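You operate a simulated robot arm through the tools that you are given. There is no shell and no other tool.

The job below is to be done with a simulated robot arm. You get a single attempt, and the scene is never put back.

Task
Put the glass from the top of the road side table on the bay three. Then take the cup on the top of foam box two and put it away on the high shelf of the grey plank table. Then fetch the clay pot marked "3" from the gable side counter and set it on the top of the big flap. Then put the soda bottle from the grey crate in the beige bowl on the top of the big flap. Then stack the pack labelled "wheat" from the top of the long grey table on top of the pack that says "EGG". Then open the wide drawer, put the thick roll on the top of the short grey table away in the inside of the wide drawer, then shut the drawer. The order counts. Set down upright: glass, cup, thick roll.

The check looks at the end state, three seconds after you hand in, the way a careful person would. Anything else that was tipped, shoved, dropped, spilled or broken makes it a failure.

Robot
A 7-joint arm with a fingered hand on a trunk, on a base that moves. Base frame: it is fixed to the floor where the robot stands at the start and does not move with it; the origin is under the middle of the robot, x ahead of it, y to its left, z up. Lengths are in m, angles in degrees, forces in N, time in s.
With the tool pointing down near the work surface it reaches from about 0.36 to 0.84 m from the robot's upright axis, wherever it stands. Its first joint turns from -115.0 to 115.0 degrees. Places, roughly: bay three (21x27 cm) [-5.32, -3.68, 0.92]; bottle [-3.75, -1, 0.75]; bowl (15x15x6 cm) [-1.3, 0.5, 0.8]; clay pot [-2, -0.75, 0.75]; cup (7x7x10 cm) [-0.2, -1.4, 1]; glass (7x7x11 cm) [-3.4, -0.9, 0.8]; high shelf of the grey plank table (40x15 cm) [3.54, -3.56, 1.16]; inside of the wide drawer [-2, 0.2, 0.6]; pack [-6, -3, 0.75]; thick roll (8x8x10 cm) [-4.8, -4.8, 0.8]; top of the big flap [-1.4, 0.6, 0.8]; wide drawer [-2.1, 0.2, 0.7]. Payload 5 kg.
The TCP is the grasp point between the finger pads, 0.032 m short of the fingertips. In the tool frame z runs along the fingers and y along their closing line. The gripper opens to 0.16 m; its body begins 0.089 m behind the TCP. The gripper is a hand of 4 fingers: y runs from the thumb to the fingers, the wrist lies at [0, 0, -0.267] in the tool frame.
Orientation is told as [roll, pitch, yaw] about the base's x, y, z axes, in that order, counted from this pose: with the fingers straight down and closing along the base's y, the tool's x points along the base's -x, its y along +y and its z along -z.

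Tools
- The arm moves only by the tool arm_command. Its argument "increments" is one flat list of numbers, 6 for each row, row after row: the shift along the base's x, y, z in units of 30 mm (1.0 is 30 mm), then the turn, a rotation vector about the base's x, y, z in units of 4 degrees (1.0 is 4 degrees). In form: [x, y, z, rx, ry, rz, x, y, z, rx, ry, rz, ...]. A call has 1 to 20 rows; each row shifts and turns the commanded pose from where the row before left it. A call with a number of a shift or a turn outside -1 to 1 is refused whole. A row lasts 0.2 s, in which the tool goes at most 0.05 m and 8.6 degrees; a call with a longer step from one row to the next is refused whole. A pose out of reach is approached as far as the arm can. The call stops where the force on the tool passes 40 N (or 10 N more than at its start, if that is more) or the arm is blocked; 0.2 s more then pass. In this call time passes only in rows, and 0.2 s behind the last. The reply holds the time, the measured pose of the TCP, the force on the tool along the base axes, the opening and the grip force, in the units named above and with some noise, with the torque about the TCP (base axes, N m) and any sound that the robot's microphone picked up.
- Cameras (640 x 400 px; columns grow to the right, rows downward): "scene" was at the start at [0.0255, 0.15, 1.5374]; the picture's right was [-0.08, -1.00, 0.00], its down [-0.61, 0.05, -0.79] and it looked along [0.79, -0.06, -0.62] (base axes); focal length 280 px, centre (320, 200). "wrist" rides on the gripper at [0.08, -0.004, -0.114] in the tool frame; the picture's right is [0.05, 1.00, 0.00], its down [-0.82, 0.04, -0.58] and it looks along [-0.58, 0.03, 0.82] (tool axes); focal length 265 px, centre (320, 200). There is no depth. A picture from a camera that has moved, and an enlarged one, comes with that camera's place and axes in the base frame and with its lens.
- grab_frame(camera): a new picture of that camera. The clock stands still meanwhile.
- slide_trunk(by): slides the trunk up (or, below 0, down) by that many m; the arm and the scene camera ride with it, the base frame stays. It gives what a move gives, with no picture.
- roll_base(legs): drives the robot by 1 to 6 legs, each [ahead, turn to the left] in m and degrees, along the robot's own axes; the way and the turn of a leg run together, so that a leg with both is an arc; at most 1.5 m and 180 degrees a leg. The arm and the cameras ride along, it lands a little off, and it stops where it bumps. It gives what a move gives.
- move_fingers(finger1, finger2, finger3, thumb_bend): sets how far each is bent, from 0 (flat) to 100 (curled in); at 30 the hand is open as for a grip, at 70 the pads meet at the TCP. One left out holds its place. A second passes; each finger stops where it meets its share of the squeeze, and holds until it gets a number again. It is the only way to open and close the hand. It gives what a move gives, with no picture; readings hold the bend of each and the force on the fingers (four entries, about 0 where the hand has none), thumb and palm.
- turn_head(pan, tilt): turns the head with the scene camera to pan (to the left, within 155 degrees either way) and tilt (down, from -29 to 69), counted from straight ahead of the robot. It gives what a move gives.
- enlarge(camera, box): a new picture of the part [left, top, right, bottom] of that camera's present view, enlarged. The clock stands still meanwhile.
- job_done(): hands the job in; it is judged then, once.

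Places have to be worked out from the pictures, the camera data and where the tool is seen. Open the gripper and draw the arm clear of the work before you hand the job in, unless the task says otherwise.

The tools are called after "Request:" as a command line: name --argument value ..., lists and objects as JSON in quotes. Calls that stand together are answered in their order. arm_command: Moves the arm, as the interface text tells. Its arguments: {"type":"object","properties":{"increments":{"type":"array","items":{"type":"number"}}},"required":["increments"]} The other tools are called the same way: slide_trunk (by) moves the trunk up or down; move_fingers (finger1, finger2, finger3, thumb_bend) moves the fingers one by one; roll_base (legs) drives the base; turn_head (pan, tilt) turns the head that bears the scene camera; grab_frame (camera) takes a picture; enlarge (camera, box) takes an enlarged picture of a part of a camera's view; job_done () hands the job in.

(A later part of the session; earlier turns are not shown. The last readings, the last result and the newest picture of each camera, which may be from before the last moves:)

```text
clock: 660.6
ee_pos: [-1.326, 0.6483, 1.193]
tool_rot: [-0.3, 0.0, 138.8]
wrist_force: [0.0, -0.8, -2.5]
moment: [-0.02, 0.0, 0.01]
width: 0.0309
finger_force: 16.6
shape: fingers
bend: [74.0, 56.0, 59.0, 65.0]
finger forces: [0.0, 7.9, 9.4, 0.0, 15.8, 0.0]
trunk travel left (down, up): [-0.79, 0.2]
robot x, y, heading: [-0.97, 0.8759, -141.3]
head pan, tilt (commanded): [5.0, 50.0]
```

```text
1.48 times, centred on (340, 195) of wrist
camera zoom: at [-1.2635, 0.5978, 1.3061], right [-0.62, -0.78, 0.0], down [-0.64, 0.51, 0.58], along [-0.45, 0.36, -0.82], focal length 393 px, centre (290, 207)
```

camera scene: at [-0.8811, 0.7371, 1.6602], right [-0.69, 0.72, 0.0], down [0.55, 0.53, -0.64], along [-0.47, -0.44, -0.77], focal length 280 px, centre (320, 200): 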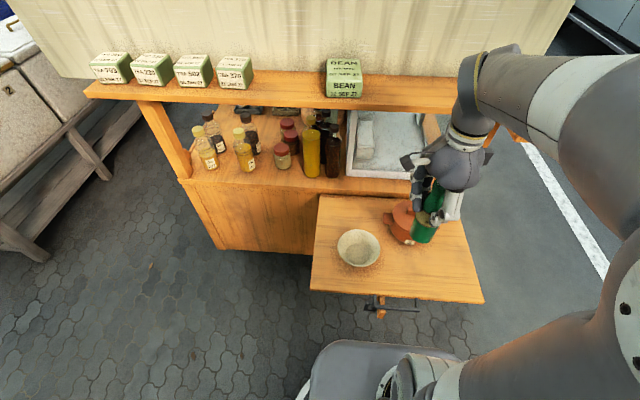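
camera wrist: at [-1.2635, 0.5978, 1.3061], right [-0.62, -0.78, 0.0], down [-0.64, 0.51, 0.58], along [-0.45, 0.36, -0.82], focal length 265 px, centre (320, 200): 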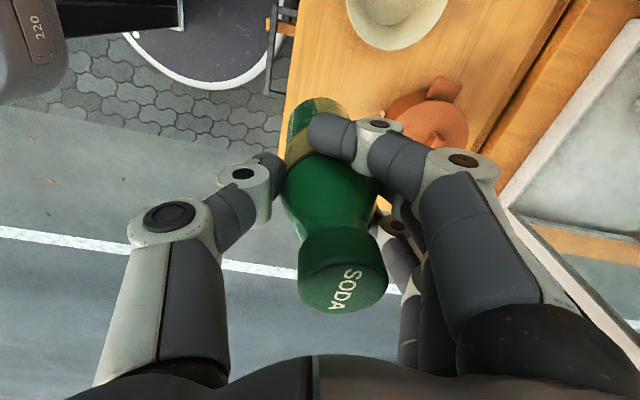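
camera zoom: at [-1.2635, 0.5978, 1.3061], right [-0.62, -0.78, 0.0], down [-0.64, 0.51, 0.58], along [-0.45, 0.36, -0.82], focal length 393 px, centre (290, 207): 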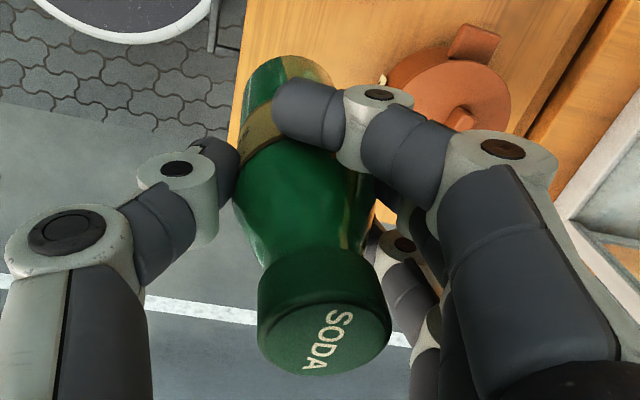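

The bottle hangs ~7° tilted (base displaced toward (-0.69, 0.72)). I rotate the hand to make it vertical and bring it above the bowl.

Request:
arm_command --increments '[0, 0, 0, -0.63, -0.605, 0, 0, 0, 0, -0.63, -0.605, 0, 0.15, -0.95, 0, 0, 0, 0, 0.15, -0.95, 0, 0, 0, 0, 0.15, -0.95, 0, 0, 0, 0, 0.15, -0.95, 0, 0, 0, 0, 0.15, -0.95, 0, 0, 0, 0]'

Request:
enlarge --camera "scene" --box '[300, 140, 480, 300]'

Request:
grab_frame --camera "wrist"

```text
clock: 662.2
ee_pos: [-1.3028, 0.5054, 1.1932]
tool_rot: [0.4, 6.9, 138.8]
wrist_force: [0.2, -0.1, -3.5]
moment: [0.02, -0.03, 0.02]
width: 0.0308
finger_force: 16.6
shape: fingers
bend: [74.0, 56.0, 59.0, 65.0]
finger forces: [0.1, 7.7, 9.7, 0.0, 15.9, 0.0]
trunk travel left (down, up): [-0.79, 0.2]
robot x, y, heading: [-0.9719, 0.8771, -141.2]
head pan, tilt (commanded): [5.0, 50.0]
```

```text
2.50 times, centred on (390, 220) of scene
camera zoom: at [-0.8811, 0.736, 1.6601], right [-0.69, 0.72, 0.0], down [0.55, 0.53, -0.64], along [-0.46, -0.44, -0.77], focal length 701 px, centre (145, 150)
```

zoom: 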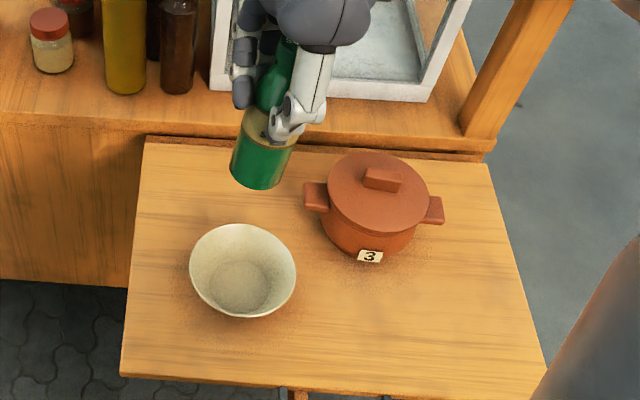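

```text
taken
camera wrist: at [-1.251, 0.4645, 1.3154], right [-0.62, -0.78, 0.01], down [-0.69, 0.55, 0.48], along [-0.38, 0.29, -0.88], focal length 265 px, centre (320, 200)
```

wrist: 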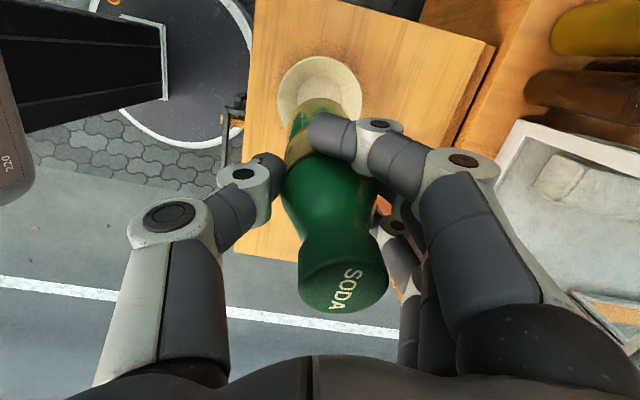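

The bottle is now vertical; its base is ~1 cm short of the bowl center (-1.3005, 0.511). Shift and lower into the bowl.

Request:
arm_command --increments '[0.05, 0.33, 0, 0, 0, 0, 0, 0, -1, 0, 0, 0, 0, 0, -1, 0, 0, 0, 0, 0, -1, 0, 0, 0, 0, 0, -1, 0, 0, 0, 0, 0, -1, 0, 0, 0, 0, 0, -1, 0, 0, 0]'

Request:
enlarge --camera "scene" --box '[300, 140, 480, 300]'

Request:
grab_frame --camera "wrist"

```text
clock: 663.8
ee_pos: [-1.302, 0.5156, 1.0132]
tool_rot: [0.4, 7.0, 138.6]
wrist_force: [0.0, -0.2, -3.3]
moment: [0.03, -0.05, -0.01]
width: 0.0308
finger_force: 16.5
shape: fingers
bend: [74.0, 56.0, 59.0, 65.0]
finger forces: [0.0, 7.9, 9.7, 0.0, 15.9, 0.0]
trunk travel left (down, up): [-0.79, 0.2]
robot x, y, heading: [-0.9696, 0.8753, -141.3]
head pan, tilt (commanded): [5.0, 50.0]
```

```text
2.50 times, centred on (390, 220) of scene
camera zoom: at [-0.8816, 0.7365, 1.6602], right [-0.69, 0.72, 0.0], down [0.55, 0.53, -0.64], along [-0.46, -0.44, -0.77], focal length 701 px, centre (145, 150)
```

zoom: 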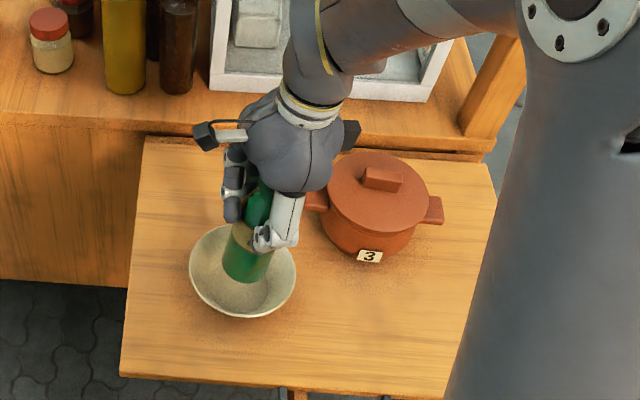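

```text
taken
camera wrist: at [-1.25, 0.4753, 1.1345], right [-0.62, -0.78, 0.01], down [-0.69, 0.55, 0.47], along [-0.38, 0.29, -0.88], focal length 265 px, centre (320, 200)
```

wrist: 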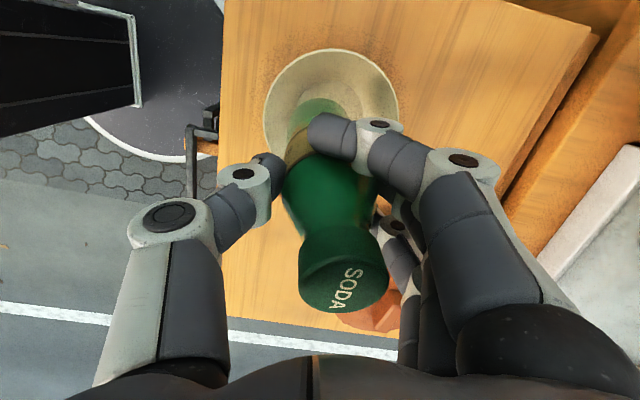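

Bottle base is inside the bowl's outline. Small correction and lower until it touches the bowl's bottom.

Request:
arm_command --increments '[0, -0.13, -0.8, 0, 0, 0, 0, 0, -0.5, 0, 0, 0]'

Request:
arm_command --increments '[0, 0, -0.15, 0, 0, 0]'

Request:
arm_command --increments '[0, 0, -0.15, 0, 0, 0]'

Request:
arm_command --increments '[0, 0, -0.15, 0, 0, 0]'

```text
clock: 664.4
ee_pos: [-1.3017, 0.512, 0.9739]
tool_rot: [0.3, 6.9, 138.7]
wrist_force: [-0.1, 0.5, -3.7]
moment: [0.04, -0.03, 0.02]
width: 0.0309
finger_force: 17.0
shape: fingers
bend: [74.0, 56.0, 59.0, 65.0]
finger forces: [0.0, 8.0, 9.8, 0.1, 15.9, 0.0]
trunk travel left (down, up): [-0.79, 0.2]
robot x, y, heading: [-0.9676, 0.879, -141.3]
head pan, tilt (commanded): [5.0, 50.0]
```

```text
clock: 664.8
ee_pos: [-1.3026, 0.5128, 0.9693]
tool_rot: [0.4, 7.0, 138.7]
wrist_force: [-1.2, -0.2, -3.1]
moment: [0.02, -0.02, -0.03]
width: 0.0307
finger_force: 17.0
shape: fingers
bend: [74.0, 56.0, 59.0, 65.0]
finger forces: [0.0, 7.9, 9.7, 0.1, 16.0, 0.0]
trunk travel left (down, up): [-0.79, 0.2]
robot x, y, heading: [-0.9692, 0.8758, -141.4]
head pan, tilt (commanded): [5.0, 50.0]
```

```text
clock: 665.2
ee_pos: [-1.3021, 0.5121, 0.964]
tool_rot: [0.6, 7.0, 138.8]
wrist_force: [0.5, 0.1, -2.8]
moment: [0.01, 0.01, 0.0]
width: 0.0306
finger_force: 16.7
shape: fingers
bend: [74.0, 56.0, 59.0, 65.0]
finger forces: [0.0, 7.9, 9.7, 0.0, 16.0, 0.0]
trunk travel left (down, up): [-0.79, 0.2]
robot x, y, heading: [-0.9682, 0.8771, -141.3]
head pan, tilt (commanded): [5.0, 50.0]
```

```text
clock: 665.6
ee_pos: [-1.3011, 0.5126, 0.9593]
tool_rot: [0.5, 7.0, 138.8]
wrist_force: [0.8, 0.4, -3.2]
moment: [0.0, -0.03, 0.0]
width: 0.0308
finger_force: 17.3
shape: fingers
bend: [74.0, 56.0, 59.0, 65.0]
finger forces: [0.0, 8.0, 9.8, 0.0, 16.0, 0.0]
trunk travel left (down, up): [-0.79, 0.2]
robot x, y, heading: [-0.9699, 0.8765, -141.1]
head pan, tilt (commanded): [5.0, 50.0]
```

Not yet in contact; continue in small steps.

Request:
arm_command --increments '[0, 0, -0.13, 0, 0, 0]'

Request:
arm_command --increments '[0, 0, -0.13, 0, 0, 0]'

Request:
arm_command --increments '[0, 0, -0.13, 0, 0, 0]'

Request:
arm_command --increments '[0, 0, -0.1, 0, 0, 0]'

```text
clock: 666.0
ee_pos: [-1.3015, 0.5118, 0.9557]
tool_rot: [0.4, 7.0, 138.7]
wrist_force: [0.4, 0.3, -2.5]
moment: [-0.02, 0.0, -0.01]
width: 0.0312
finger_force: 16.7
shape: fingers
bend: [74.0, 56.0, 59.0, 65.0]
finger forces: [0.1, 7.8, 9.8, 0.1, 16.0, 0.1]
trunk travel left (down, up): [-0.79, 0.2]
robot x, y, heading: [-0.9696, 0.8762, -141.4]
head pan, tilt (commanded): [5.0, 50.0]
```

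```text
clock: 666.4
ee_pos: [-1.302, 0.5124, 0.9528]
tool_rot: [0.5, 7.0, 138.8]
wrist_force: [0.6, 0.6, -3.0]
moment: [0.04, -0.02, 0.02]
width: 0.0309
finger_force: 16.8
shape: fingers
bend: [74.0, 56.0, 59.0, 65.0]
finger forces: [0.0, 7.8, 9.7, 0.0, 15.9, 0.0]
trunk travel left (down, up): [-0.79, 0.2]
robot x, y, heading: [-0.9648, 0.876, -141.1]
head pan, tilt (commanded): [5.0, 50.0]
```

```text
clock: 666.8
ee_pos: [-1.3016, 0.5136, 0.9492]
tool_rot: [0.4, 7.0, 138.7]
wrist_force: [-0.2, 0.4, -2.8]
moment: [0.05, -0.03, 0.0]
width: 0.031
finger_force: 17.1
shape: fingers
bend: [74.0, 56.0, 59.0, 65.0]
finger forces: [0.0, 7.9, 9.9, 0.0, 16.0, 0.1]
trunk travel left (down, up): [-0.79, 0.2]
robot x, y, heading: [-0.9689, 0.8785, -141.3]
head pan, tilt (commanded): [5.0, 50.0]
```

```text
clock: 667.2
ee_pos: [-1.3017, 0.5116, 0.9462]
tool_rot: [0.4, 6.9, 138.8]
wrist_force: [0.4, 0.0, -3.1]
moment: [0.03, -0.04, -0.01]
width: 0.0307
finger_force: 17.3
shape: fingers
bend: [74.0, 56.0, 59.0, 65.0]
finger forces: [0.1, 7.9, 9.7, 0.0, 16.0, 0.0]
trunk travel left (down, up): [-0.79, 0.2]
robot x, y, heading: [-0.9698, 0.8769, -141.3]
head pan, tilt (commanded): [5.0, 50.0]
```

Continue down a bit more.

Request:
arm_command --increments '[0, 0, -0.12, 0, 0, 0]'

Request:
arm_command --increments '[0, 0, -0.12, 0, 0, 0]'

Request:
arm_command --increments '[0, 0, -0.12, 0, 0, 0]'

Request:
enlarge --camera "scene" --box '[330, 160, 450, 280]'

```text
clock: 667.6
ee_pos: [-1.3026, 0.5126, 0.9427]
tool_rot: [0.4, 6.8, 138.8]
wrist_force: [0.6, -0.7, -3.2]
moment: [0.0, -0.01, -0.01]
width: 0.0311
finger_force: 16.6
shape: fingers
bend: [74.0, 56.0, 59.0, 65.0]
finger forces: [0.1, 7.8, 9.8, 0.1, 16.0, 0.1]
trunk travel left (down, up): [-0.79, 0.2]
robot x, y, heading: [-0.9708, 0.8758, -141.1]
head pan, tilt (commanded): [5.0, 50.0]
```

```text
clock: 668.0
ee_pos: [-1.3016, 0.5128, 0.9401]
tool_rot: [0.7, 7.0, 138.8]
wrist_force: [1.4, -1.2, 9.8]
moment: [0.03, 0.08, 0.01]
width: 0.0306
finger_force: 19.3
shape: fingers
bend: [74.0, 56.0, 59.0, 65.0]
finger forces: [0.0, 8.7, 10.5, 0.1, 19.3, 0.0]
trunk travel left (down, up): [-0.79, 0.2]
robot x, y, heading: [-0.9671, 0.8747, -141.5]
head pan, tilt (commanded): [5.0, 50.0]
```

```text
clock: 668.4
ee_pos: [-1.3011, 0.5121, 0.9392]
tool_rot: [0.7, 7.0, 138.8]
wrist_force: [5.8, -0.2, 36.5]
moment: [0.03, 0.01, 0.02]
width: 0.0304
finger_force: 23.6
shape: fingers
bend: [74.0, 56.0, 60.0, 66.0]
finger forces: [0.4, 9.4, 11.2, 0.0, 25.9, 0.1]
trunk travel left (down, up): [-0.79, 0.2]
robot x, y, heading: [-0.9683, 0.8773, -141.0]
head pan, tilt (commanded): [5.0, 50.0]
```

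```text
3.33 times, centred on (390, 220) of scene
camera zoom: at [-0.8784, 0.739, 1.6609], right [-0.69, 0.72, 0.0], down [0.55, 0.53, -0.64], along [-0.47, -0.44, -0.76], focal length 935 px, centre (87, 133)
```

zoom: 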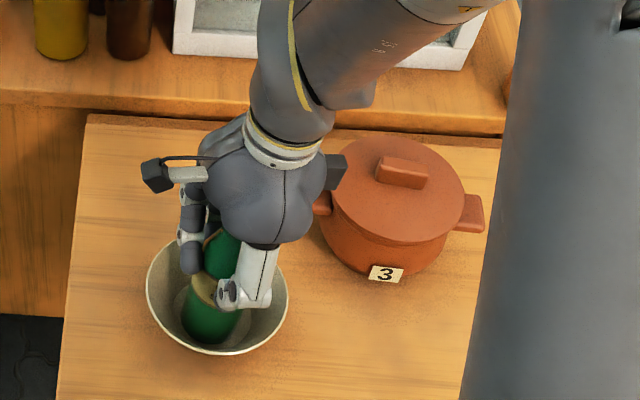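

The bottle stands on the bowl's bottom. Relieve pressure and open in two gentle stages.

Request:
arm_command --increments '[0, 0, 0.2, 0, 0, 0]'

Request:
move_fingers --finger1 60 --finger2 53 --finger3 55 --thumb_bend 58

Request:
move_fingers --finger1 44 --finger2 44 --finger3 44 --thumb_bend 46

Request:
grab_frame --camera "wrist"

Request:
enlarge --camera "scene" --box '[330, 160, 450, 280]'

```text
clock: 668.8
ee_pos: [-1.3009, 0.5142, 0.94]
tool_rot: [0.4, 6.9, 138.8]
wrist_force: [0.6, -1.2, 0.3]
moment: [-0.06, 0.04, -0.03]
width: 0.0304
finger_force: 18.5
shape: fingers
bend: [74.0, 56.0, 60.0, 66.0]
finger forces: [0.0, 8.7, 10.5, 0.0, 16.8, 0.0]
trunk travel left (down, up): [-0.79, 0.2]
robot x, y, heading: [-0.9686, 0.8747, -141.3]
head pan, tilt (commanded): [5.0, 50.0]
```

```text
clock: 669.8
ee_pos: [-1.3008, 0.5119, 0.9413]
tool_rot: [0.4, 7.0, 138.6]
wrist_force: [-1.0, 0.6, -0.5]
moment: [0.01, 0.01, -0.03]
width: 0.0589
finger_force: 0.2
shape: fingers
bend: [60.0, 53.0, 55.0, 57.0]
finger forces: [0.0, 0.1, 0.1, 0.1, 0.3, 0.0]
trunk travel left (down, up): [-0.79, 0.2]
robot x, y, heading: [-0.9679, 0.8744, -141.2]
head pan, tilt (commanded): [5.0, 50.0]
```

```text
clock: 670.8
ee_pos: [-1.3017, 0.5126, 0.9407]
tool_rot: [0.5, 7.0, 138.7]
wrist_force: [0.3, -0.1, 0.0]
moment: [-0.01, 0.01, 0.0]
width: 0.1106
finger_force: 0.2
shape: fingers
bend: [44.0, 44.0, 44.0, 46.0]
finger forces: [0.0, 0.0, 0.1, 0.0, 0.0, 0.0]
trunk travel left (down, up): [-0.79, 0.2]
robot x, y, heading: [-0.9679, 0.8766, -141.4]
head pan, tilt (commanded): [5.0, 50.0]
```

```text
taken
camera wrist: at [-1.2496, 0.4718, 1.0633], right [-0.62, -0.78, 0.01], down [-0.69, 0.55, 0.47], along [-0.38, 0.29, -0.88], focal length 265 px, centre (320, 200)
```

wrist: 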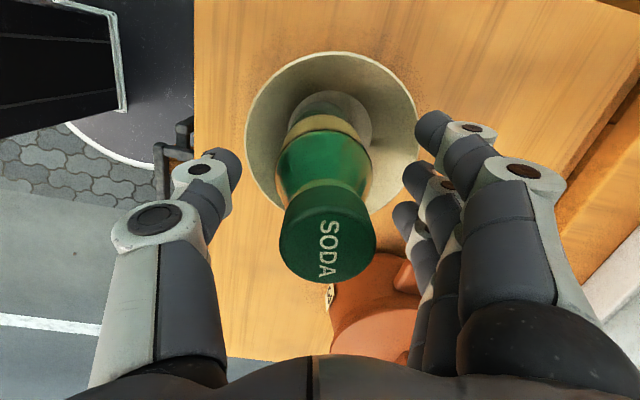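

```text
3.33 times, centred on (390, 220) of scene
camera zoom: at [-0.8809, 0.7371, 1.6602], right [-0.69, 0.72, 0.0], down [0.55, 0.53, -0.64], along [-0.46, -0.44, -0.77], focal length 935 px, centre (87, 133)
```

zoom: 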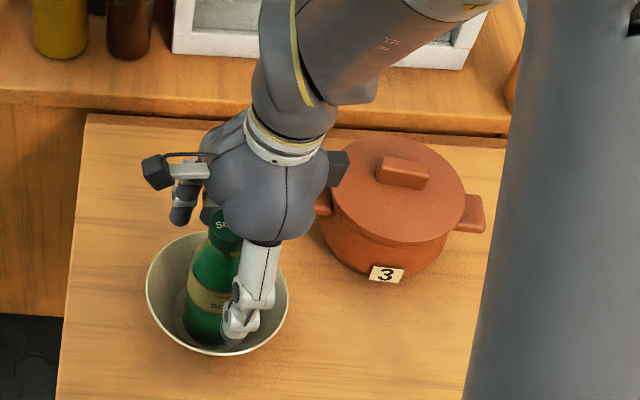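

The bottle stands free in the bowl. Lift the hand straight up and then back away.

Request:
arm_command --increments '[0, 0, 0.5, 0, 0, 0, 0, 0, 0.8, 0, 0, 0, 0, 0, 0.9, 0, 0, 0, 0, 0, 0.9, 0, 0, 0, 0, 0, 0.9, 0, 0, 0, 0, 0, 0.9, 0, 0, 0, 0.3, 0.25, 0.7, 0, 0, 0]'

Request:
enlarge --camera "scene" --box '[300, 130, 480, 290]'

Request:
grab_frame --camera "wrist"

```text
clock: 672.4
ee_pos: [-1.2915, 0.5212, 1.1095]
tool_rot: [0.5, 6.9, 138.7]
wrist_force: [1.1, -0.7, -0.3]
moment: [0.02, 0.03, 0.0]
width: 0.1108
finger_force: 0.0
shape: fingers
bend: [44.0, 44.0, 44.0, 46.0]
finger forces: [0.1, 0.1, 0.0, 0.0, 0.1, 0.1]
trunk travel left (down, up): [-0.79, 0.2]
robot x, y, heading: [-0.9683, 0.8756, -141.0]
head pan, tilt (commanded): [5.0, 50.0]
```

```text
2.50 times, centred on (390, 210) of scene
camera zoom: at [-0.8802, 0.7378, 1.6602], right [-0.69, 0.72, 0.0], down [0.55, 0.53, -0.64], along [-0.47, -0.44, -0.77], focal length 701 px, centre (145, 175)
```

zoom: 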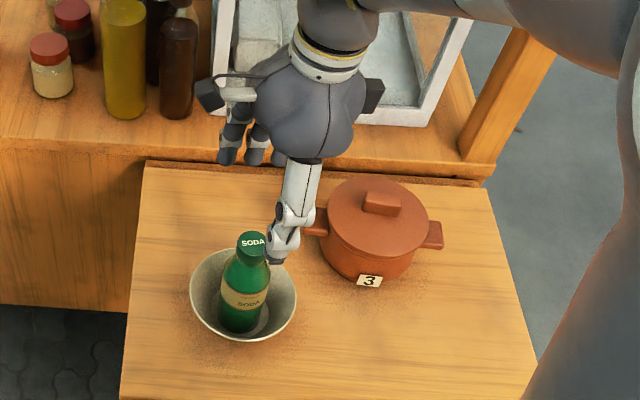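

```text
taken
camera wrist: at [-1.2398, 0.4794, 1.2315], right [-0.62, -0.78, 0.01], down [-0.69, 0.55, 0.47], along [-0.38, 0.29, -0.88], focal length 265 px, centre (320, 200)
```

wrist: 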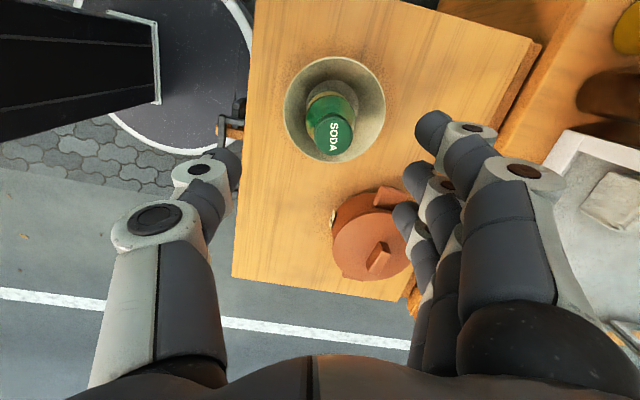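

Task 4 done: SODA stands in the bowl. I raise, undo the hand tilt and rotation, then head for the packs on the long grey table.

Request:
arm_command --increments '[0.2, 0.2, 0.9, 0.63, 0.605, 0, 0.4, 0.4, 0.9, 0.63, 0.605, 0, 0.7, 0.6, 0.3, 0, 0, 0, 0.7, 0.6, 0, 0, 0, 0]'

Request:
arm_command --increments '[0, 0, 0, 0, 0, 1, 0, 0, 0, 0, 0, 1, 0, 0, 0, 0, 0, 1, 0, 0, 0, 0, 0, 1, 0, 0, 0, 0, 0, 1, 0, 0, 0, 0, 0, 1, 0, 0, 0, 0, 0, 1, 0, 0, 0, 0, 0, 1, 0, 0, 0, 0, 0, 1, 0, 0, 0, 0, 0, 1, 0, 0, 0, 0, 0, 1, 0, 0, 0, 0, 0, 1, 0, 0, 0, 0, 0, 1, 0, 0, 0, 0, 0, 1, 0, 0, 0, 0, 0, 1, 0, 0, 0, 0, 0, 1, 0, 0, 0, 0, 0, 1, 0, 0, 0, 0, 0, 1, 0, 0, 0, 0, 0, 1, 0, 0, 0, 0, 0, 1]'

Request:
roll_base --legs '[[0, -99], [0.87, 0], [0, 98.8], [1.5, 0], [1.5, 0]]'

Request:
turn_head --pan 0 --tilt 30

Request:
grab_frame --camera "scene"

```text
clock: 673.4
ee_pos: [-1.2315, 0.5742, 1.1721]
tool_rot: [-0.1, 0.0, 138.7]
wrist_force: [1.0, -0.3, 0.9]
moment: [-0.01, 0.0, -0.03]
width: 0.1108
finger_force: 0.0
shape: fingers
bend: [44.0, 44.0, 44.0, 46.0]
finger forces: [0.1, 0.1, 0.0, 0.0, 0.0, 0.0]
trunk travel left (down, up): [-0.79, 0.2]
robot x, y, heading: [-0.969, 0.8755, -141.3]
head pan, tilt (commanded): [5.0, 50.0]
```

```text
clock: 677.6
ee_pos: [-1.2328, 0.574, 1.1722]
tool_rot: [-0.1, 0.1, -141.3]
wrist_force: [-0.1, 0.0, -1.4]
moment: [0.02, -0.02, 0.0]
width: 0.1105
finger_force: 0.1
shape: fingers
bend: [44.0, 44.0, 44.0, 46.0]
finger forces: [0.0, 0.0, 0.0, 0.0, 0.1, 0.0]
trunk travel left (down, up): [-0.79, 0.2]
robot x, y, heading: [-0.968, 0.8728, -141.5]
head pan, tilt (commanded): [5.0, 50.0]
```

```text
clock: 704.5
ee_pos: [-4.0057, -0.5532, 1.1733]
tool_rot: [-0.2, 0.1, -140.6]
wrist_force: [0.2, 0.8, -0.3]
moment: [0.02, 0.01, -0.02]
width: 0.1106
finger_force: 0.0
shape: fingers
bend: [44.0, 44.0, 44.0, 46.0]
finger forces: [0.0, 0.1, 0.0, 0.0, 0.0, 0.0]
trunk travel left (down, up): [-0.79, 0.2]
robot x, y, heading: [-3.7444, -0.2489, -140.8]
head pan, tilt (commanded): [5.0, 50.0]
```

```text
clock: 705.4
ee_pos: [-4.0049, -0.554, 1.172]
tool_rot: [-0.2, -0.1, -140.6]
wrist_force: [-0.3, 0.1, 0.9]
moment: [-0.02, 0.01, 0.01]
width: 0.1104
finger_force: 0.1
shape: fingers
bend: [44.0, 44.0, 44.0, 46.0]
finger forces: [0.0, 0.0, 0.0, 0.0, 0.1, 0.0]
trunk travel left (down, up): [-0.79, 0.2]
robot x, y, heading: [-3.7442, -0.251, -140.9]
head pan, tilt (commanded): [0.0, 30.0]
```

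```text
taken
camera scene: at [-3.6688, -0.39, 1.6897], right [-0.64, 0.77, 0.0], down [0.39, 0.32, -0.87], along [-0.67, -0.55, -0.5], focal length 280 px, centre (320, 200)
```

scene: 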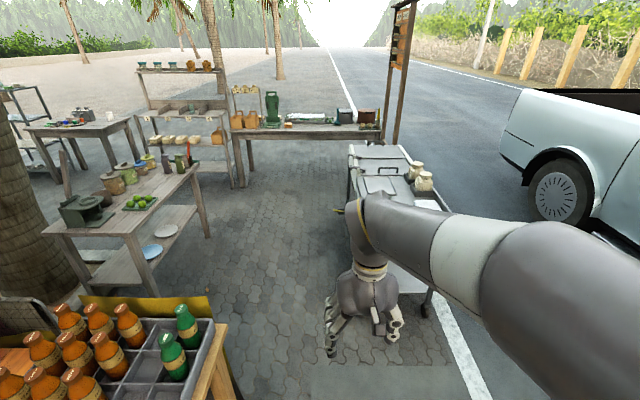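

I go through the gap between the stall and the trolley as before toward the long grey table.

Request:
roll_base --legs '[[0, 5.5], [0.78, 0], [0, 28.5], [0.44, 0], [0, -12.8], [1.1, 0]]'

Request:
turn_head --pan -15 --tilt 35

Request:
grab_frame --camera "scene"

```text
clock: 719.8
ee_pos: [-5.0902, -2.5563, 1.1714]
tool_rot: [-0.1, 0.0, -119.3]
wrist_force: [-0.5, 0.4, -0.3]
moment: [-0.01, 0.0, -0.01]
width: 0.1109
finger_force: 0.0
shape: fingers
bend: [44.0, 44.0, 44.0, 46.0]
finger forces: [0.1, 0.0, 0.0, 0.1, 0.0, 0.1]
trunk travel left (down, up): [-0.79, 0.2]
robot x, y, heading: [-4.9599, -2.1749, -119.3]
head pan, tilt (commanded): [0.0, 30.0]
```

```text
clock: 720.6
ee_pos: [-5.0891, -2.5555, 1.1718]
tool_rot: [-0.1, 0.0, -119.3]
wrist_force: [-0.4, 0.2, -0.3]
moment: [-0.03, 0.01, -0.01]
width: 0.1106
finger_force: 0.1
shape: fingers
bend: [44.0, 44.0, 44.0, 46.0]
finger forces: [0.1, 0.1, 0.1, 0.1, 0.0, 0.0]
trunk travel left (down, up): [-0.79, 0.2]
robot x, y, heading: [-4.9566, -2.1765, -119.5]
head pan, tilt (commanded): [-15.0, 35.0]
```

```text
taken
camera scene: at [-4.855, -2.2653, 1.682], right [-0.72, 0.7, 0.0], down [0.4, 0.41, -0.82], along [-0.57, -0.59, -0.57], focal length 280 px, centre (320, 200)
```

scene: 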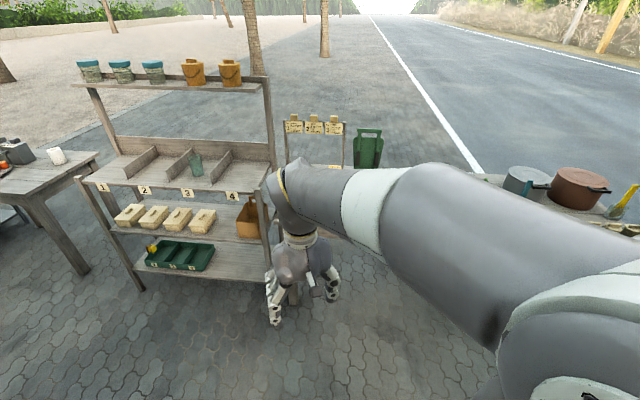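

The glass still stands in bay 3. I turn to face the long grey table and approach it.

Request:
roll_base --legs '[[0, -23], [0.58, 0]]'

Request:
turn_head --pan 8 --tilt 45

Request:
grab_frame --camera "scene"

Request:
grab_frame --camera "wrist"

```text
clock: 725.1
ee_pos: [-5.6906, -2.8266, 1.1724]
tool_rot: [0.0, 0.0, -142.6]
wrist_force: [-0.1, -0.6, 0.3]
moment: [0.02, -0.04, 0.0]
width: 0.1105
finger_force: 0.1
shape: fingers
bend: [44.0, 44.0, 44.0, 46.0]
finger forces: [0.1, 0.1, 0.0, 0.0, 0.0, 0.0]
trunk travel left (down, up): [-0.79, 0.2]
robot x, y, heading: [-5.4202, -2.5304, -142.5]
head pan, tilt (commanded): [-15.0, 35.0]
```

```text
clock: 725.9
ee_pos: [-5.6894, -2.8262, 1.1713]
tool_rot: [-0.1, 0.0, -142.7]
wrist_force: [0.0, -0.4, 0.8]
moment: [0.01, 0.01, 0.01]
width: 0.1104
finger_force: 0.2
shape: fingers
bend: [44.0, 44.0, 44.0, 46.0]
finger forces: [0.0, 0.0, 0.0, 0.1, 0.0, 0.0]
trunk travel left (down, up): [-0.79, 0.2]
robot x, y, heading: [-5.4193, -2.5324, -142.8]
head pan, tilt (commanded): [8.0, 45.0]
```

```text
taken
camera scene: at [-5.334, -2.6766, 1.6672], right [-0.71, 0.7, 0.0], down [0.5, 0.5, -0.71], along [-0.5, -0.5, -0.71], focal length 280 px, centre (320, 200)
```

scene: 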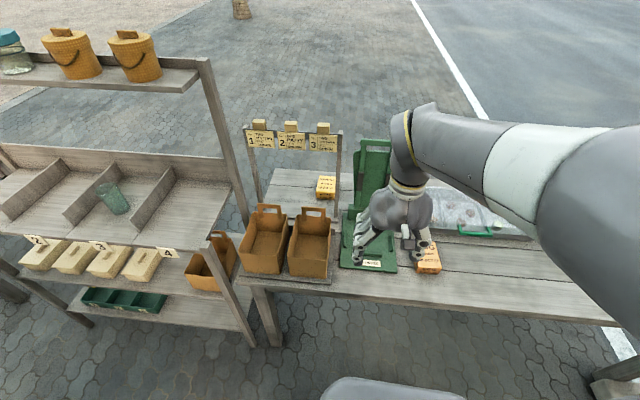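

```text
taken
camera wrist: at [-5.6285, -2.7748, 1.285], right [0.65, -0.76, 0.0], down [-0.62, -0.53, 0.58], along [-0.44, -0.37, -0.82], focal length 265 px, centre (320, 200)
```

wrist: 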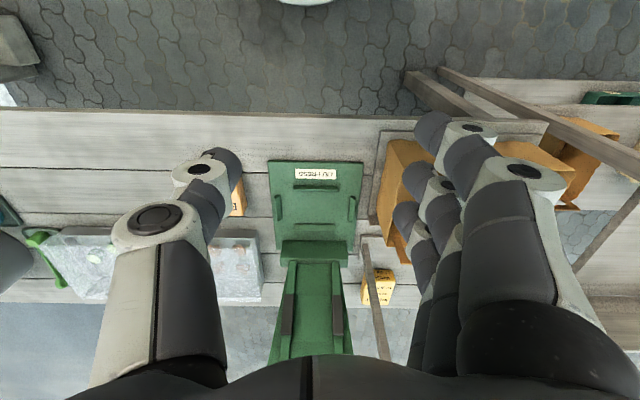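

Two small packs are visible: a yellow one behind the sign stand and an orange one right of the green press. Zoom to read.

Request:
enlarge --camera "scene" --box '[240, 110, 480, 290]'

Request:
enlarge --camera "wrist" --box '[160, 140, 420, 320]'

Request:
enlarge --camera "scene" --box '[300, 160, 360, 210]'

```text
2.22 times, centred on (360, 200) of scene
camera zoom: at [-5.334, -2.6766, 1.6672], right [-0.71, 0.7, 0.0], down [0.5, 0.5, -0.71], along [-0.5, -0.5, -0.71], focal length 623 px, centre (231, 200)
```

zoom: 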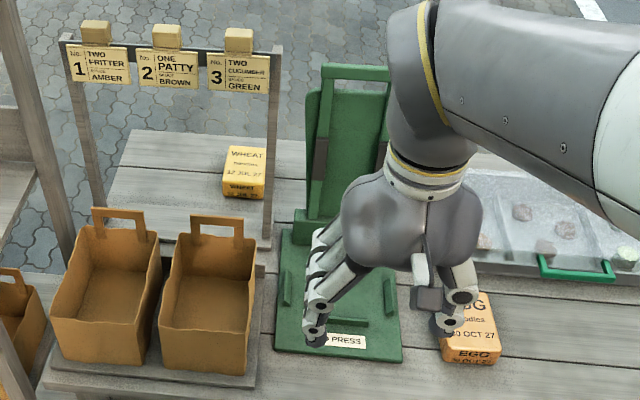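

```text
2.22 times, centred on (290, 230) of wrist
camera zoom: at [-5.6285, -2.7748, 1.285], right [0.65, -0.76, 0.0], down [-0.62, -0.53, 0.58], along [-0.44, -0.37, -0.82], focal length 590 px, centre (387, 133)
```

zoom: 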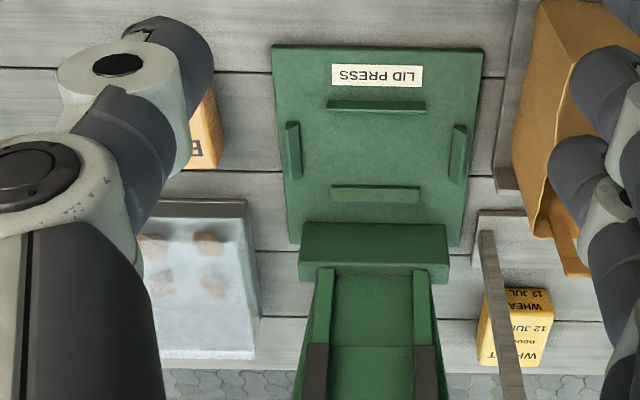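

```text
8.00 times, centred on (330, 185) of scene
camera zoom: at [-5.334, -2.6766, 1.6672], right [-0.71, 0.7, 0.0], down [0.5, 0.5, -0.71], along [-0.5, -0.5, -0.71], focal length 2244 px, centre (240, 320)
```

zoom: 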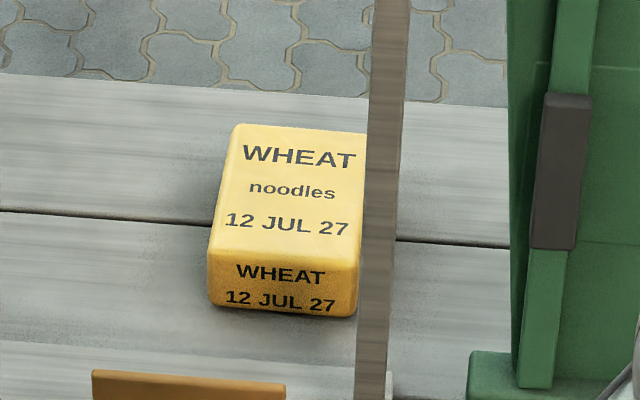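

WHEAT sits behind the sign frame, next to the tall press, so it must be picked from behind the table. EGG is at the front, ≈(-5.99, -2.80). I'll drive around via the road to the table's back side.

Request:
roll_base --legs '[[-0.58, 0], [0, -155.4], [1.16, 0], [0, 14], [0.26, 0], [0, 42]]'

Request:
turn_head --pan 45 --tilt 25

Request:
grab_frame --camera "scene"

```text
clock: 745.5
ee_pos: [-4.5341, -0.5965, 1.1718]
tool_rot: [-0.3, 0.0, 115.6]
wrist_force: [0.0, 0.1, 0.3]
moment: [0.01, -0.01, -0.01]
width: 0.1105
finger_force: 0.1
shape: fingers
bend: [44.0, 44.0, 44.0, 46.0]
finger forces: [0.0, 0.1, 0.1, 0.0, 0.0, 0.0]
trunk travel left (down, up): [-0.79, 0.2]
robot x, y, heading: [-4.297, -0.9269, 115.6]
head pan, tilt (commanded): [8.0, 45.0]
```

```text
clock: 746.5
ee_pos: [-4.5335, -0.5968, 1.1731]
tool_rot: [-0.1, 0.0, 115.7]
wrist_force: [0.2, -0.4, -0.3]
moment: [-0.01, 0.01, -0.02]
width: 0.1106
finger_force: 0.1
shape: fingers
bend: [44.0, 44.0, 44.0, 46.0]
finger forces: [0.0, 0.1, 0.1, 0.0, 0.0, 0.2]
trunk travel left (down, up): [-0.79, 0.2]
robot x, y, heading: [-4.2963, -0.9212, 115.6]
head pan, tilt (commanded): [45.0, 25.0]
```

```text
taken
camera scene: at [-4.5031, -1.013, 1.6977], right [0.33, 0.94, 0.0], down [0.4, -0.14, -0.91], along [-0.85, 0.3, -0.42], focal length 280 px, centre (320, 200)
```

scene: 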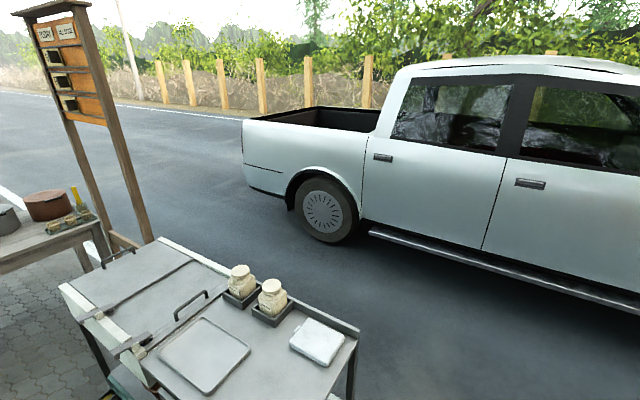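

I see the lane between the sign posts and the truck. I drive around the trolley and along the road.

Request:
roll_base --legs '[[0, 9.8], [1.28, 0], [0, 84.6], [1.5, 0], [1.2, 0]]'

Request:
turn_head --pan 20 --tilt 25

Request:
grab_frame --camera "scene"

```text
clock: 769.9
ee_pos: [-7.7077, -1.4706, 1.1716]
tool_rot: [-0.1, 0.0, -150.5]
wrist_force: [-0.7, -0.2, 0.3]
moment: [-0.02, 0.0, -0.03]
width: 0.1105
finger_force: 0.0
shape: fingers
bend: [44.0, 44.0, 44.0, 46.0]
finger forces: [0.1, 0.1, 0.0, 0.1, 0.0, 0.1]
trunk travel left (down, up): [-0.79, 0.2]
robot x, y, heading: [-7.3989, -1.2138, -150.3]
head pan, tilt (commanded): [45.0, 25.0]
```

```text
clock: 770.8
ee_pos: [-7.7078, -1.4686, 1.172]
tool_rot: [-0.1, 0.0, -150.4]
wrist_force: [0.1, 0.1, -0.5]
moment: [0.02, 0.03, -0.03]
width: 0.1104
finger_force: 0.0
shape: fingers
bend: [44.0, 44.0, 44.0, 46.0]
finger forces: [0.0, 0.0, 0.1, 0.1, 0.0, 0.1]
trunk travel left (down, up): [-0.79, 0.2]
robot x, y, heading: [-7.4007, -1.2138, -150.3]
head pan, tilt (commanded): [20.0, 25.0]
```

```text
taken
camera scene: at [-7.3291, -1.3905, 1.6977], right [-0.76, 0.65, 0.0], down [0.27, 0.32, -0.91], along [-0.59, -0.69, -0.42], focal length 280 px, centre (320, 200)
```

scene: 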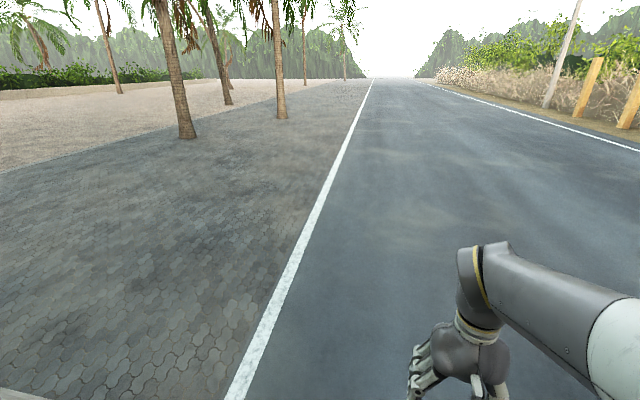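

Look left to see the sign posts and the back of the table.

Request:
turn_head --pan 70 --tilt 25

Request:
grab_frame --camera "scene"

```text
clock: 772.0
ee_pos: [-7.7069, -1.4699, 1.1711]
tool_rot: [-0.1, -0.1, -150.3]
wrist_force: [-0.2, 0.3, -0.5]
moment: [0.01, 0.0, -0.02]
width: 0.1105
finger_force: 0.0
shape: fingers
bend: [44.0, 44.0, 44.0, 46.0]
finger forces: [0.1, 0.0, 0.0, 0.0, 0.0, 0.1]
trunk travel left (down, up): [-0.79, 0.2]
robot x, y, heading: [-7.4002, -1.212, -150.5]
head pan, tilt (commanded): [70.0, 25.0]
```

```text
taken
camera scene: at [-7.2542, -1.4112, 1.6977], right [-0.99, -0.17, 0.0], down [-0.07, 0.42, -0.91], along [0.15, -0.89, -0.42], focal length 280 px, centre (320, 200)
```

scene: 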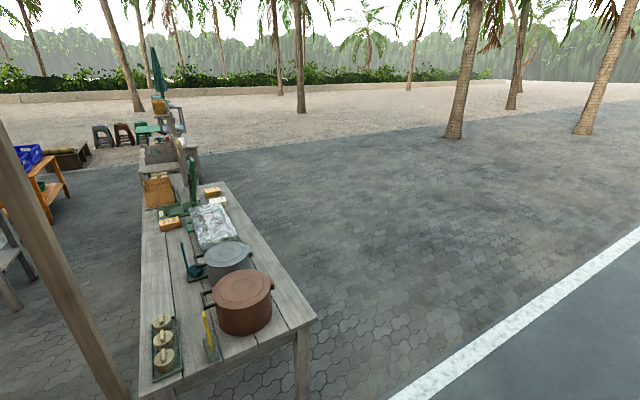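

The table's back side is open. I drive round its road end to a stand behind the WHEAT pack.

Request:
roll_base --legs '[[0, 40.4], [1.15, 0], [0, 63.5], [1.5, 0], [0.39, 0], [0, 85.5]]'

Request:
turn_head --pan 5 --tilt 45

Request:
grab_frame --camera "scene"

Request:
grab_frame --camera "wrist"

```text
clock: 795.3
ee_pos: [-6.2334, -3.3732, 1.1708]
tool_rot: [-0.1, 0.0, 39.2]
wrist_force: [-0.8, -0.6, 0.4]
moment: [0.0, -0.02, 0.0]
width: 0.1104
finger_force: 0.0
shape: fingers
bend: [44.0, 44.0, 44.0, 46.0]
finger forces: [0.1, 0.0, 0.1, 0.0, 0.0, 0.1]
trunk travel left (down, up): [-0.79, 0.2]
robot x, y, heading: [-6.4958, -3.6779, 39.4]
head pan, tilt (commanded): [70.0, 25.0]
```

```text
clock: 796.7
ee_pos: [-6.232, -3.3742, 1.1715]
tool_rot: [-0.1, 0.0, 39.2]
wrist_force: [0.4, 1.3, 1.2]
moment: [-0.01, -0.01, -0.02]
width: 0.1105
finger_force: 0.1
shape: fingers
bend: [44.0, 44.0, 44.0, 46.0]
finger forces: [0.0, 0.0, 0.1, 0.0, 0.0, 0.0]
trunk travel left (down, up): [-0.79, 0.2]
robot x, y, heading: [-6.4965, -3.6733, 39.1]
head pan, tilt (commanded): [5.0, 45.0]
```

```text
taken
camera scene: at [-6.582, -3.5365, 1.6672], right [0.7, -0.72, 0.0], down [-0.51, -0.49, -0.71], along [0.51, 0.49, -0.71], focal length 280 px, centre (320, 200)
```

scene: 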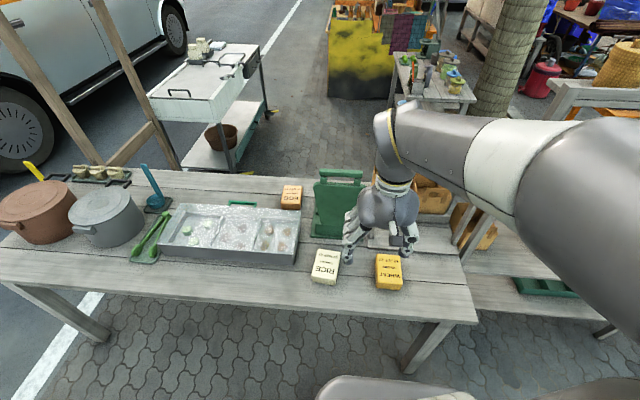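

```text
taken
camera wrist: at [-6.2931, -3.4279, 1.285], right [-0.67, 0.74, 0.0], down [0.6, 0.55, 0.58], along [0.43, 0.39, -0.82], focal length 265 px, centre (320, 200)
```

wrist: 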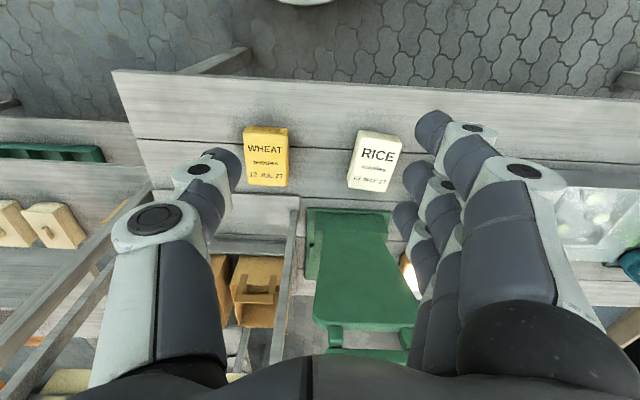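

WHEAT (yellow) is at ≈(-6.04, -3.346), top z≈0.80; RICE beside it. I open the hand a bit more and move above WHEAT.

Request:
move_fingers --finger1 37 --finger2 37 --finger3 37 --thumb_bend 37

Request:
arm_command --increments '[0.91, 0.135, 0, 0, 0, 0, 0.91, 0.135, 0, 0, 0, 0, 0.91, 0.135, 0, 0, 0, 0, 0.91, 0.135, 0, 0, 0, 0, 0.91, 0.135, 0, 0, 0, 0, 0.91, 0.135, 0, 0, 0, 0, 0.91, 0.135, 0, 0, 0, 0, 0, 0, -1, 0, 0, 0, 0, 0, -1, 0, 0, 0, 0, 0, -1, 0, 0, 0, 0, 0, -1, 0, 0, 0, 0, 0, -1, 0, 0, 0, 0, 0, -1, 0, 0, 0]'

Request:
grab_frame --camera "wrist"

Request:
grab_frame --camera "scene"

```text
clock: 797.7
ee_pos: [-6.2326, -3.3731, 1.1723]
tool_rot: [-0.1, -0.1, 39.3]
wrist_force: [0.6, -0.1, -0.2]
moment: [0.0, -0.02, 0.02]
width: 0.1425
finger_force: 0.0
shape: fingers
bend: [37.0, 37.0, 37.0, 37.0]
finger forces: [0.0, 0.1, 0.0, 0.0, 0.0, 0.1]
trunk travel left (down, up): [-0.79, 0.2]
robot x, y, heading: [-6.4942, -3.6751, 39.2]
head pan, tilt (commanded): [5.0, 45.0]
```

```text
clock: 800.5
ee_pos: [-6.0405, -3.3453, 0.992]
tool_rot: [-0.1, 0.0, 39.1]
wrist_force: [1.2, 0.2, -0.3]
moment: [0.02, -0.02, 0.0]
width: 0.1426
finger_force: 0.0
shape: fingers
bend: [37.0, 37.0, 37.0, 37.0]
finger forces: [0.0, 0.0, 0.0, 0.1, 0.1, 0.0]
trunk travel left (down, up): [-0.79, 0.2]
robot x, y, heading: [-6.4949, -3.6785, 39.1]
head pan, tilt (commanded): [5.0, 45.0]
```

```text
taken
camera wrist: at [-6.1014, -3.3995, 1.1046], right [-0.67, 0.74, 0.0], down [0.61, 0.55, 0.58], along [0.43, 0.39, -0.82], focal length 265 px, centre (320, 200)
```

wrist: 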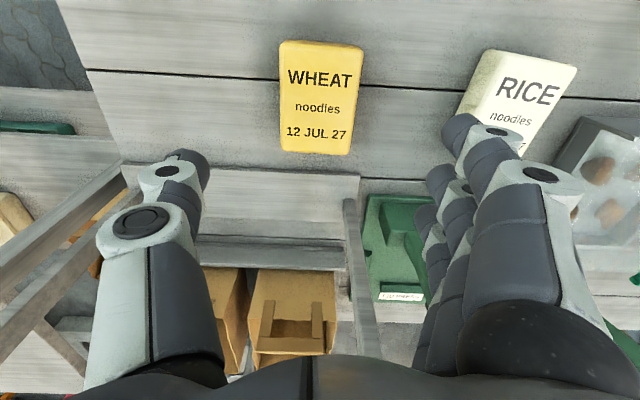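

```text
taken
camera scene: at [-6.5812, -3.5363, 1.6672], right [0.7, -0.72, 0.0], down [-0.51, -0.49, -0.71], along [0.51, 0.49, -0.71], focal length 280 px, centre (320, 200)
```

scene: 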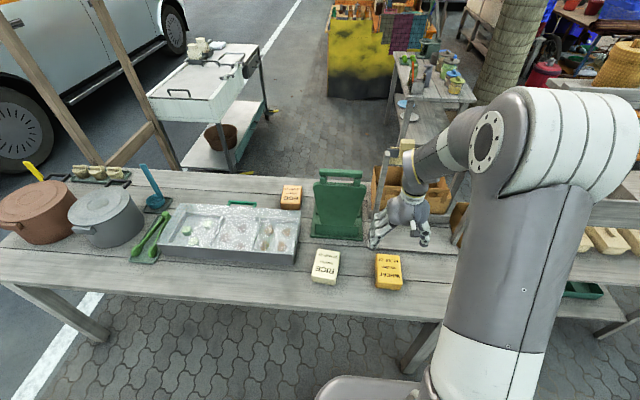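

WHEAT (≈8.7×11.5 cm) is centered under the hand. Descend to z≈0.815 and close.

Request:
arm_command --increments '[0, 0, -1, 0, 0, 0, 0, 0, -1, 0, 0, 0, 0, 0, -1, 0, 0, 0, 0, 0, -1, 0, 0, 0, 0, 0, -1, 0, 0, 0]'

Request:
grab_frame --camera "wrist"

```text
clock: 801.7
ee_pos: [-6.0406, -3.3445, 0.8397]
tool_rot: [0.0, -0.1, 39.2]
wrist_force: [-0.2, 0.7, 0.2]
moment: [0.01, 0.01, -0.01]
width: 0.1427
finger_force: 0.2
shape: fingers
bend: [37.0, 37.0, 37.0, 37.0]
finger forces: [0.0, 0.0, 0.1, 0.1, 0.0, 0.0]
trunk travel left (down, up): [-0.79, 0.2]
robot x, y, heading: [-6.4943, -3.6716, 39.2]
head pan, tilt (commanded): [5.0, 45.0]
```

```text
taken
camera wrist: at [-6.1017, -3.3984, 0.954], right [-0.67, 0.74, 0.0], down [0.6, 0.55, 0.58], along [0.43, 0.39, -0.82], focal length 265 px, centre (320, 200)
```

wrist: 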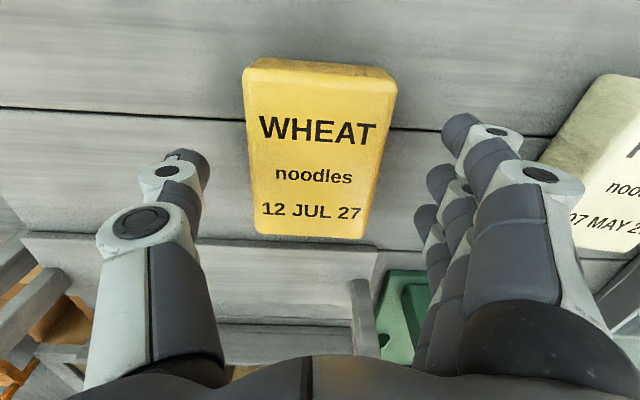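

Continue to z≈0.812 and close on the pack.

Request:
arm_command --increments '[0, 0, -0.5, 0, 0, 0, 0, 0, -0.42, 0, 0, 0]'

Request:
move_fingers --finger1 50 --finger2 50 --finger3 50 --thumb_bend 50

Request:
grab_frame --camera "wrist"

```text
clock: 802.3
ee_pos: [-6.0425, -3.3435, 0.8138]
tool_rot: [0.0, 0.0, 39.1]
wrist_force: [-0.4, 0.3, 0.2]
moment: [0.03, 0.0, 0.0]
width: 0.1427
finger_force: 0.0
shape: fingers
bend: [37.0, 37.0, 37.0, 37.0]
finger forces: [0.1, 0.1, 0.1, 0.0, 0.0, 0.0]
trunk travel left (down, up): [-0.79, 0.2]
robot x, y, heading: [-6.4974, -3.6793, 39.4]
head pan, tilt (commanded): [5.0, 45.0]
```

```text
clock: 803.3
ee_pos: [-6.0429, -3.3445, 0.8146]
tool_rot: [-0.1, 0.0, 39.2]
wrist_force: [0.6, 0.0, 0.0]
moment: [0.03, 0.01, -0.01]
width: 0.0965
finger_force: 2.5
shape: fingers
bend: [49.0, 49.0, 49.0, 49.0]
finger forces: [1.1, 0.6, 0.5, 0.1, 2.5, 0.0]
trunk travel left (down, up): [-0.79, 0.2]
robot x, y, heading: [-6.4978, -3.6724, 39.3]
head pan, tilt (commanded): [5.0, 45.0]
```

```text
taken
camera wrist: at [-6.1023, -3.3988, 0.9272], right [-0.67, 0.74, 0.0], down [0.6, 0.55, 0.58], along [0.43, 0.39, -0.82], focal length 265 px, centre (320, 200)
```

wrist: 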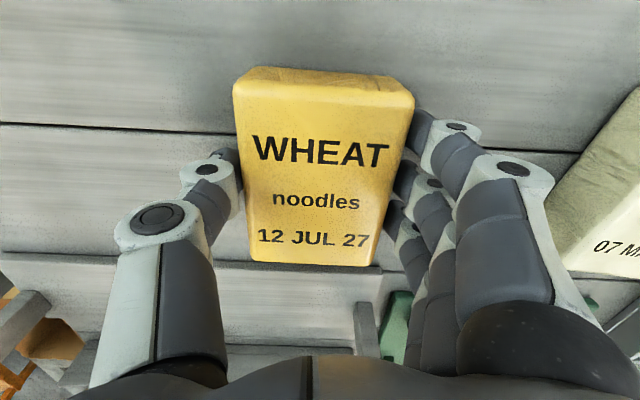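

Fingers touch the pack evenly. Tighten and lift.

Request:
move_fingers --finger1 57 --finger2 57 --finger3 57 --thumb_bend 56

Request:
arm_command --increments '[0, 0, 0.4, 0, 0, 0, 0, 0, 0.7, 0, 0, 0, 0, 0, 1, 0, 0, 0, 0, 0, 1, 0, 0, 0, 0, 0, 1, 0, 0, 0, 0, 0, 1, 0, 0, 0]'

Request:
grab_frame --camera "wrist"

```text
clock: 804.3
ee_pos: [-6.0428, -3.3436, 0.8141]
tool_rot: [-0.1, 0.0, 39.2]
wrist_force: [-0.7, -0.5, 0.3]
moment: [0.01, -0.01, -0.02]
width: 0.0942
finger_force: 14.6
shape: fingers
bend: [51.0, 51.0, 51.0, 52.0]
finger forces: [5.2, 4.9, 4.7, 0.0, 14.4, 0.0]
trunk travel left (down, up): [-0.79, 0.2]
robot x, y, heading: [-6.4989, -3.6761, 39.3]
head pan, tilt (commanded): [5.0, 45.0]
```

```text
clock: 805.7
ee_pos: [-6.0423, -3.3437, 0.9682]
tool_rot: [-0.1, 0.0, 39.2]
wrist_force: [-0.6, 0.5, -1.1]
moment: [0.01, 0.01, -0.03]
width: 0.0944
finger_force: 14.9
shape: fingers
bend: [51.0, 51.0, 51.0, 52.0]
finger forces: [5.2, 4.9, 4.7, 0.0, 14.2, 0.0]
trunk travel left (down, up): [-0.79, 0.2]
robot x, y, heading: [-6.4953, -3.6772, 39.1]
head pan, tilt (commanded): [5.0, 45.0]
```

```text
taken
camera wrist: at [-6.1023, -3.3995, 1.0803], right [-0.67, 0.74, 0.0], down [0.6, 0.55, 0.58], along [0.43, 0.39, -0.82], focal length 265 px, centre (320, 200)
```

wrist: 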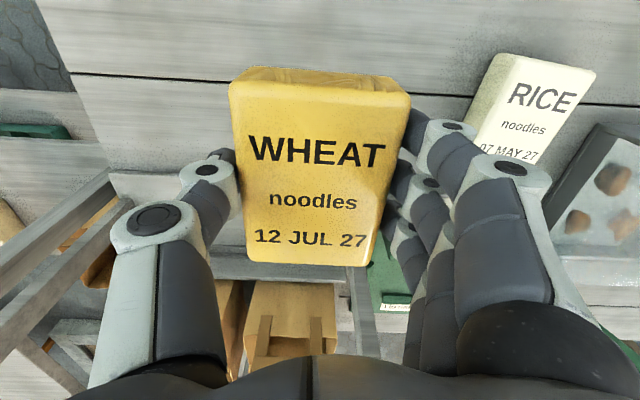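

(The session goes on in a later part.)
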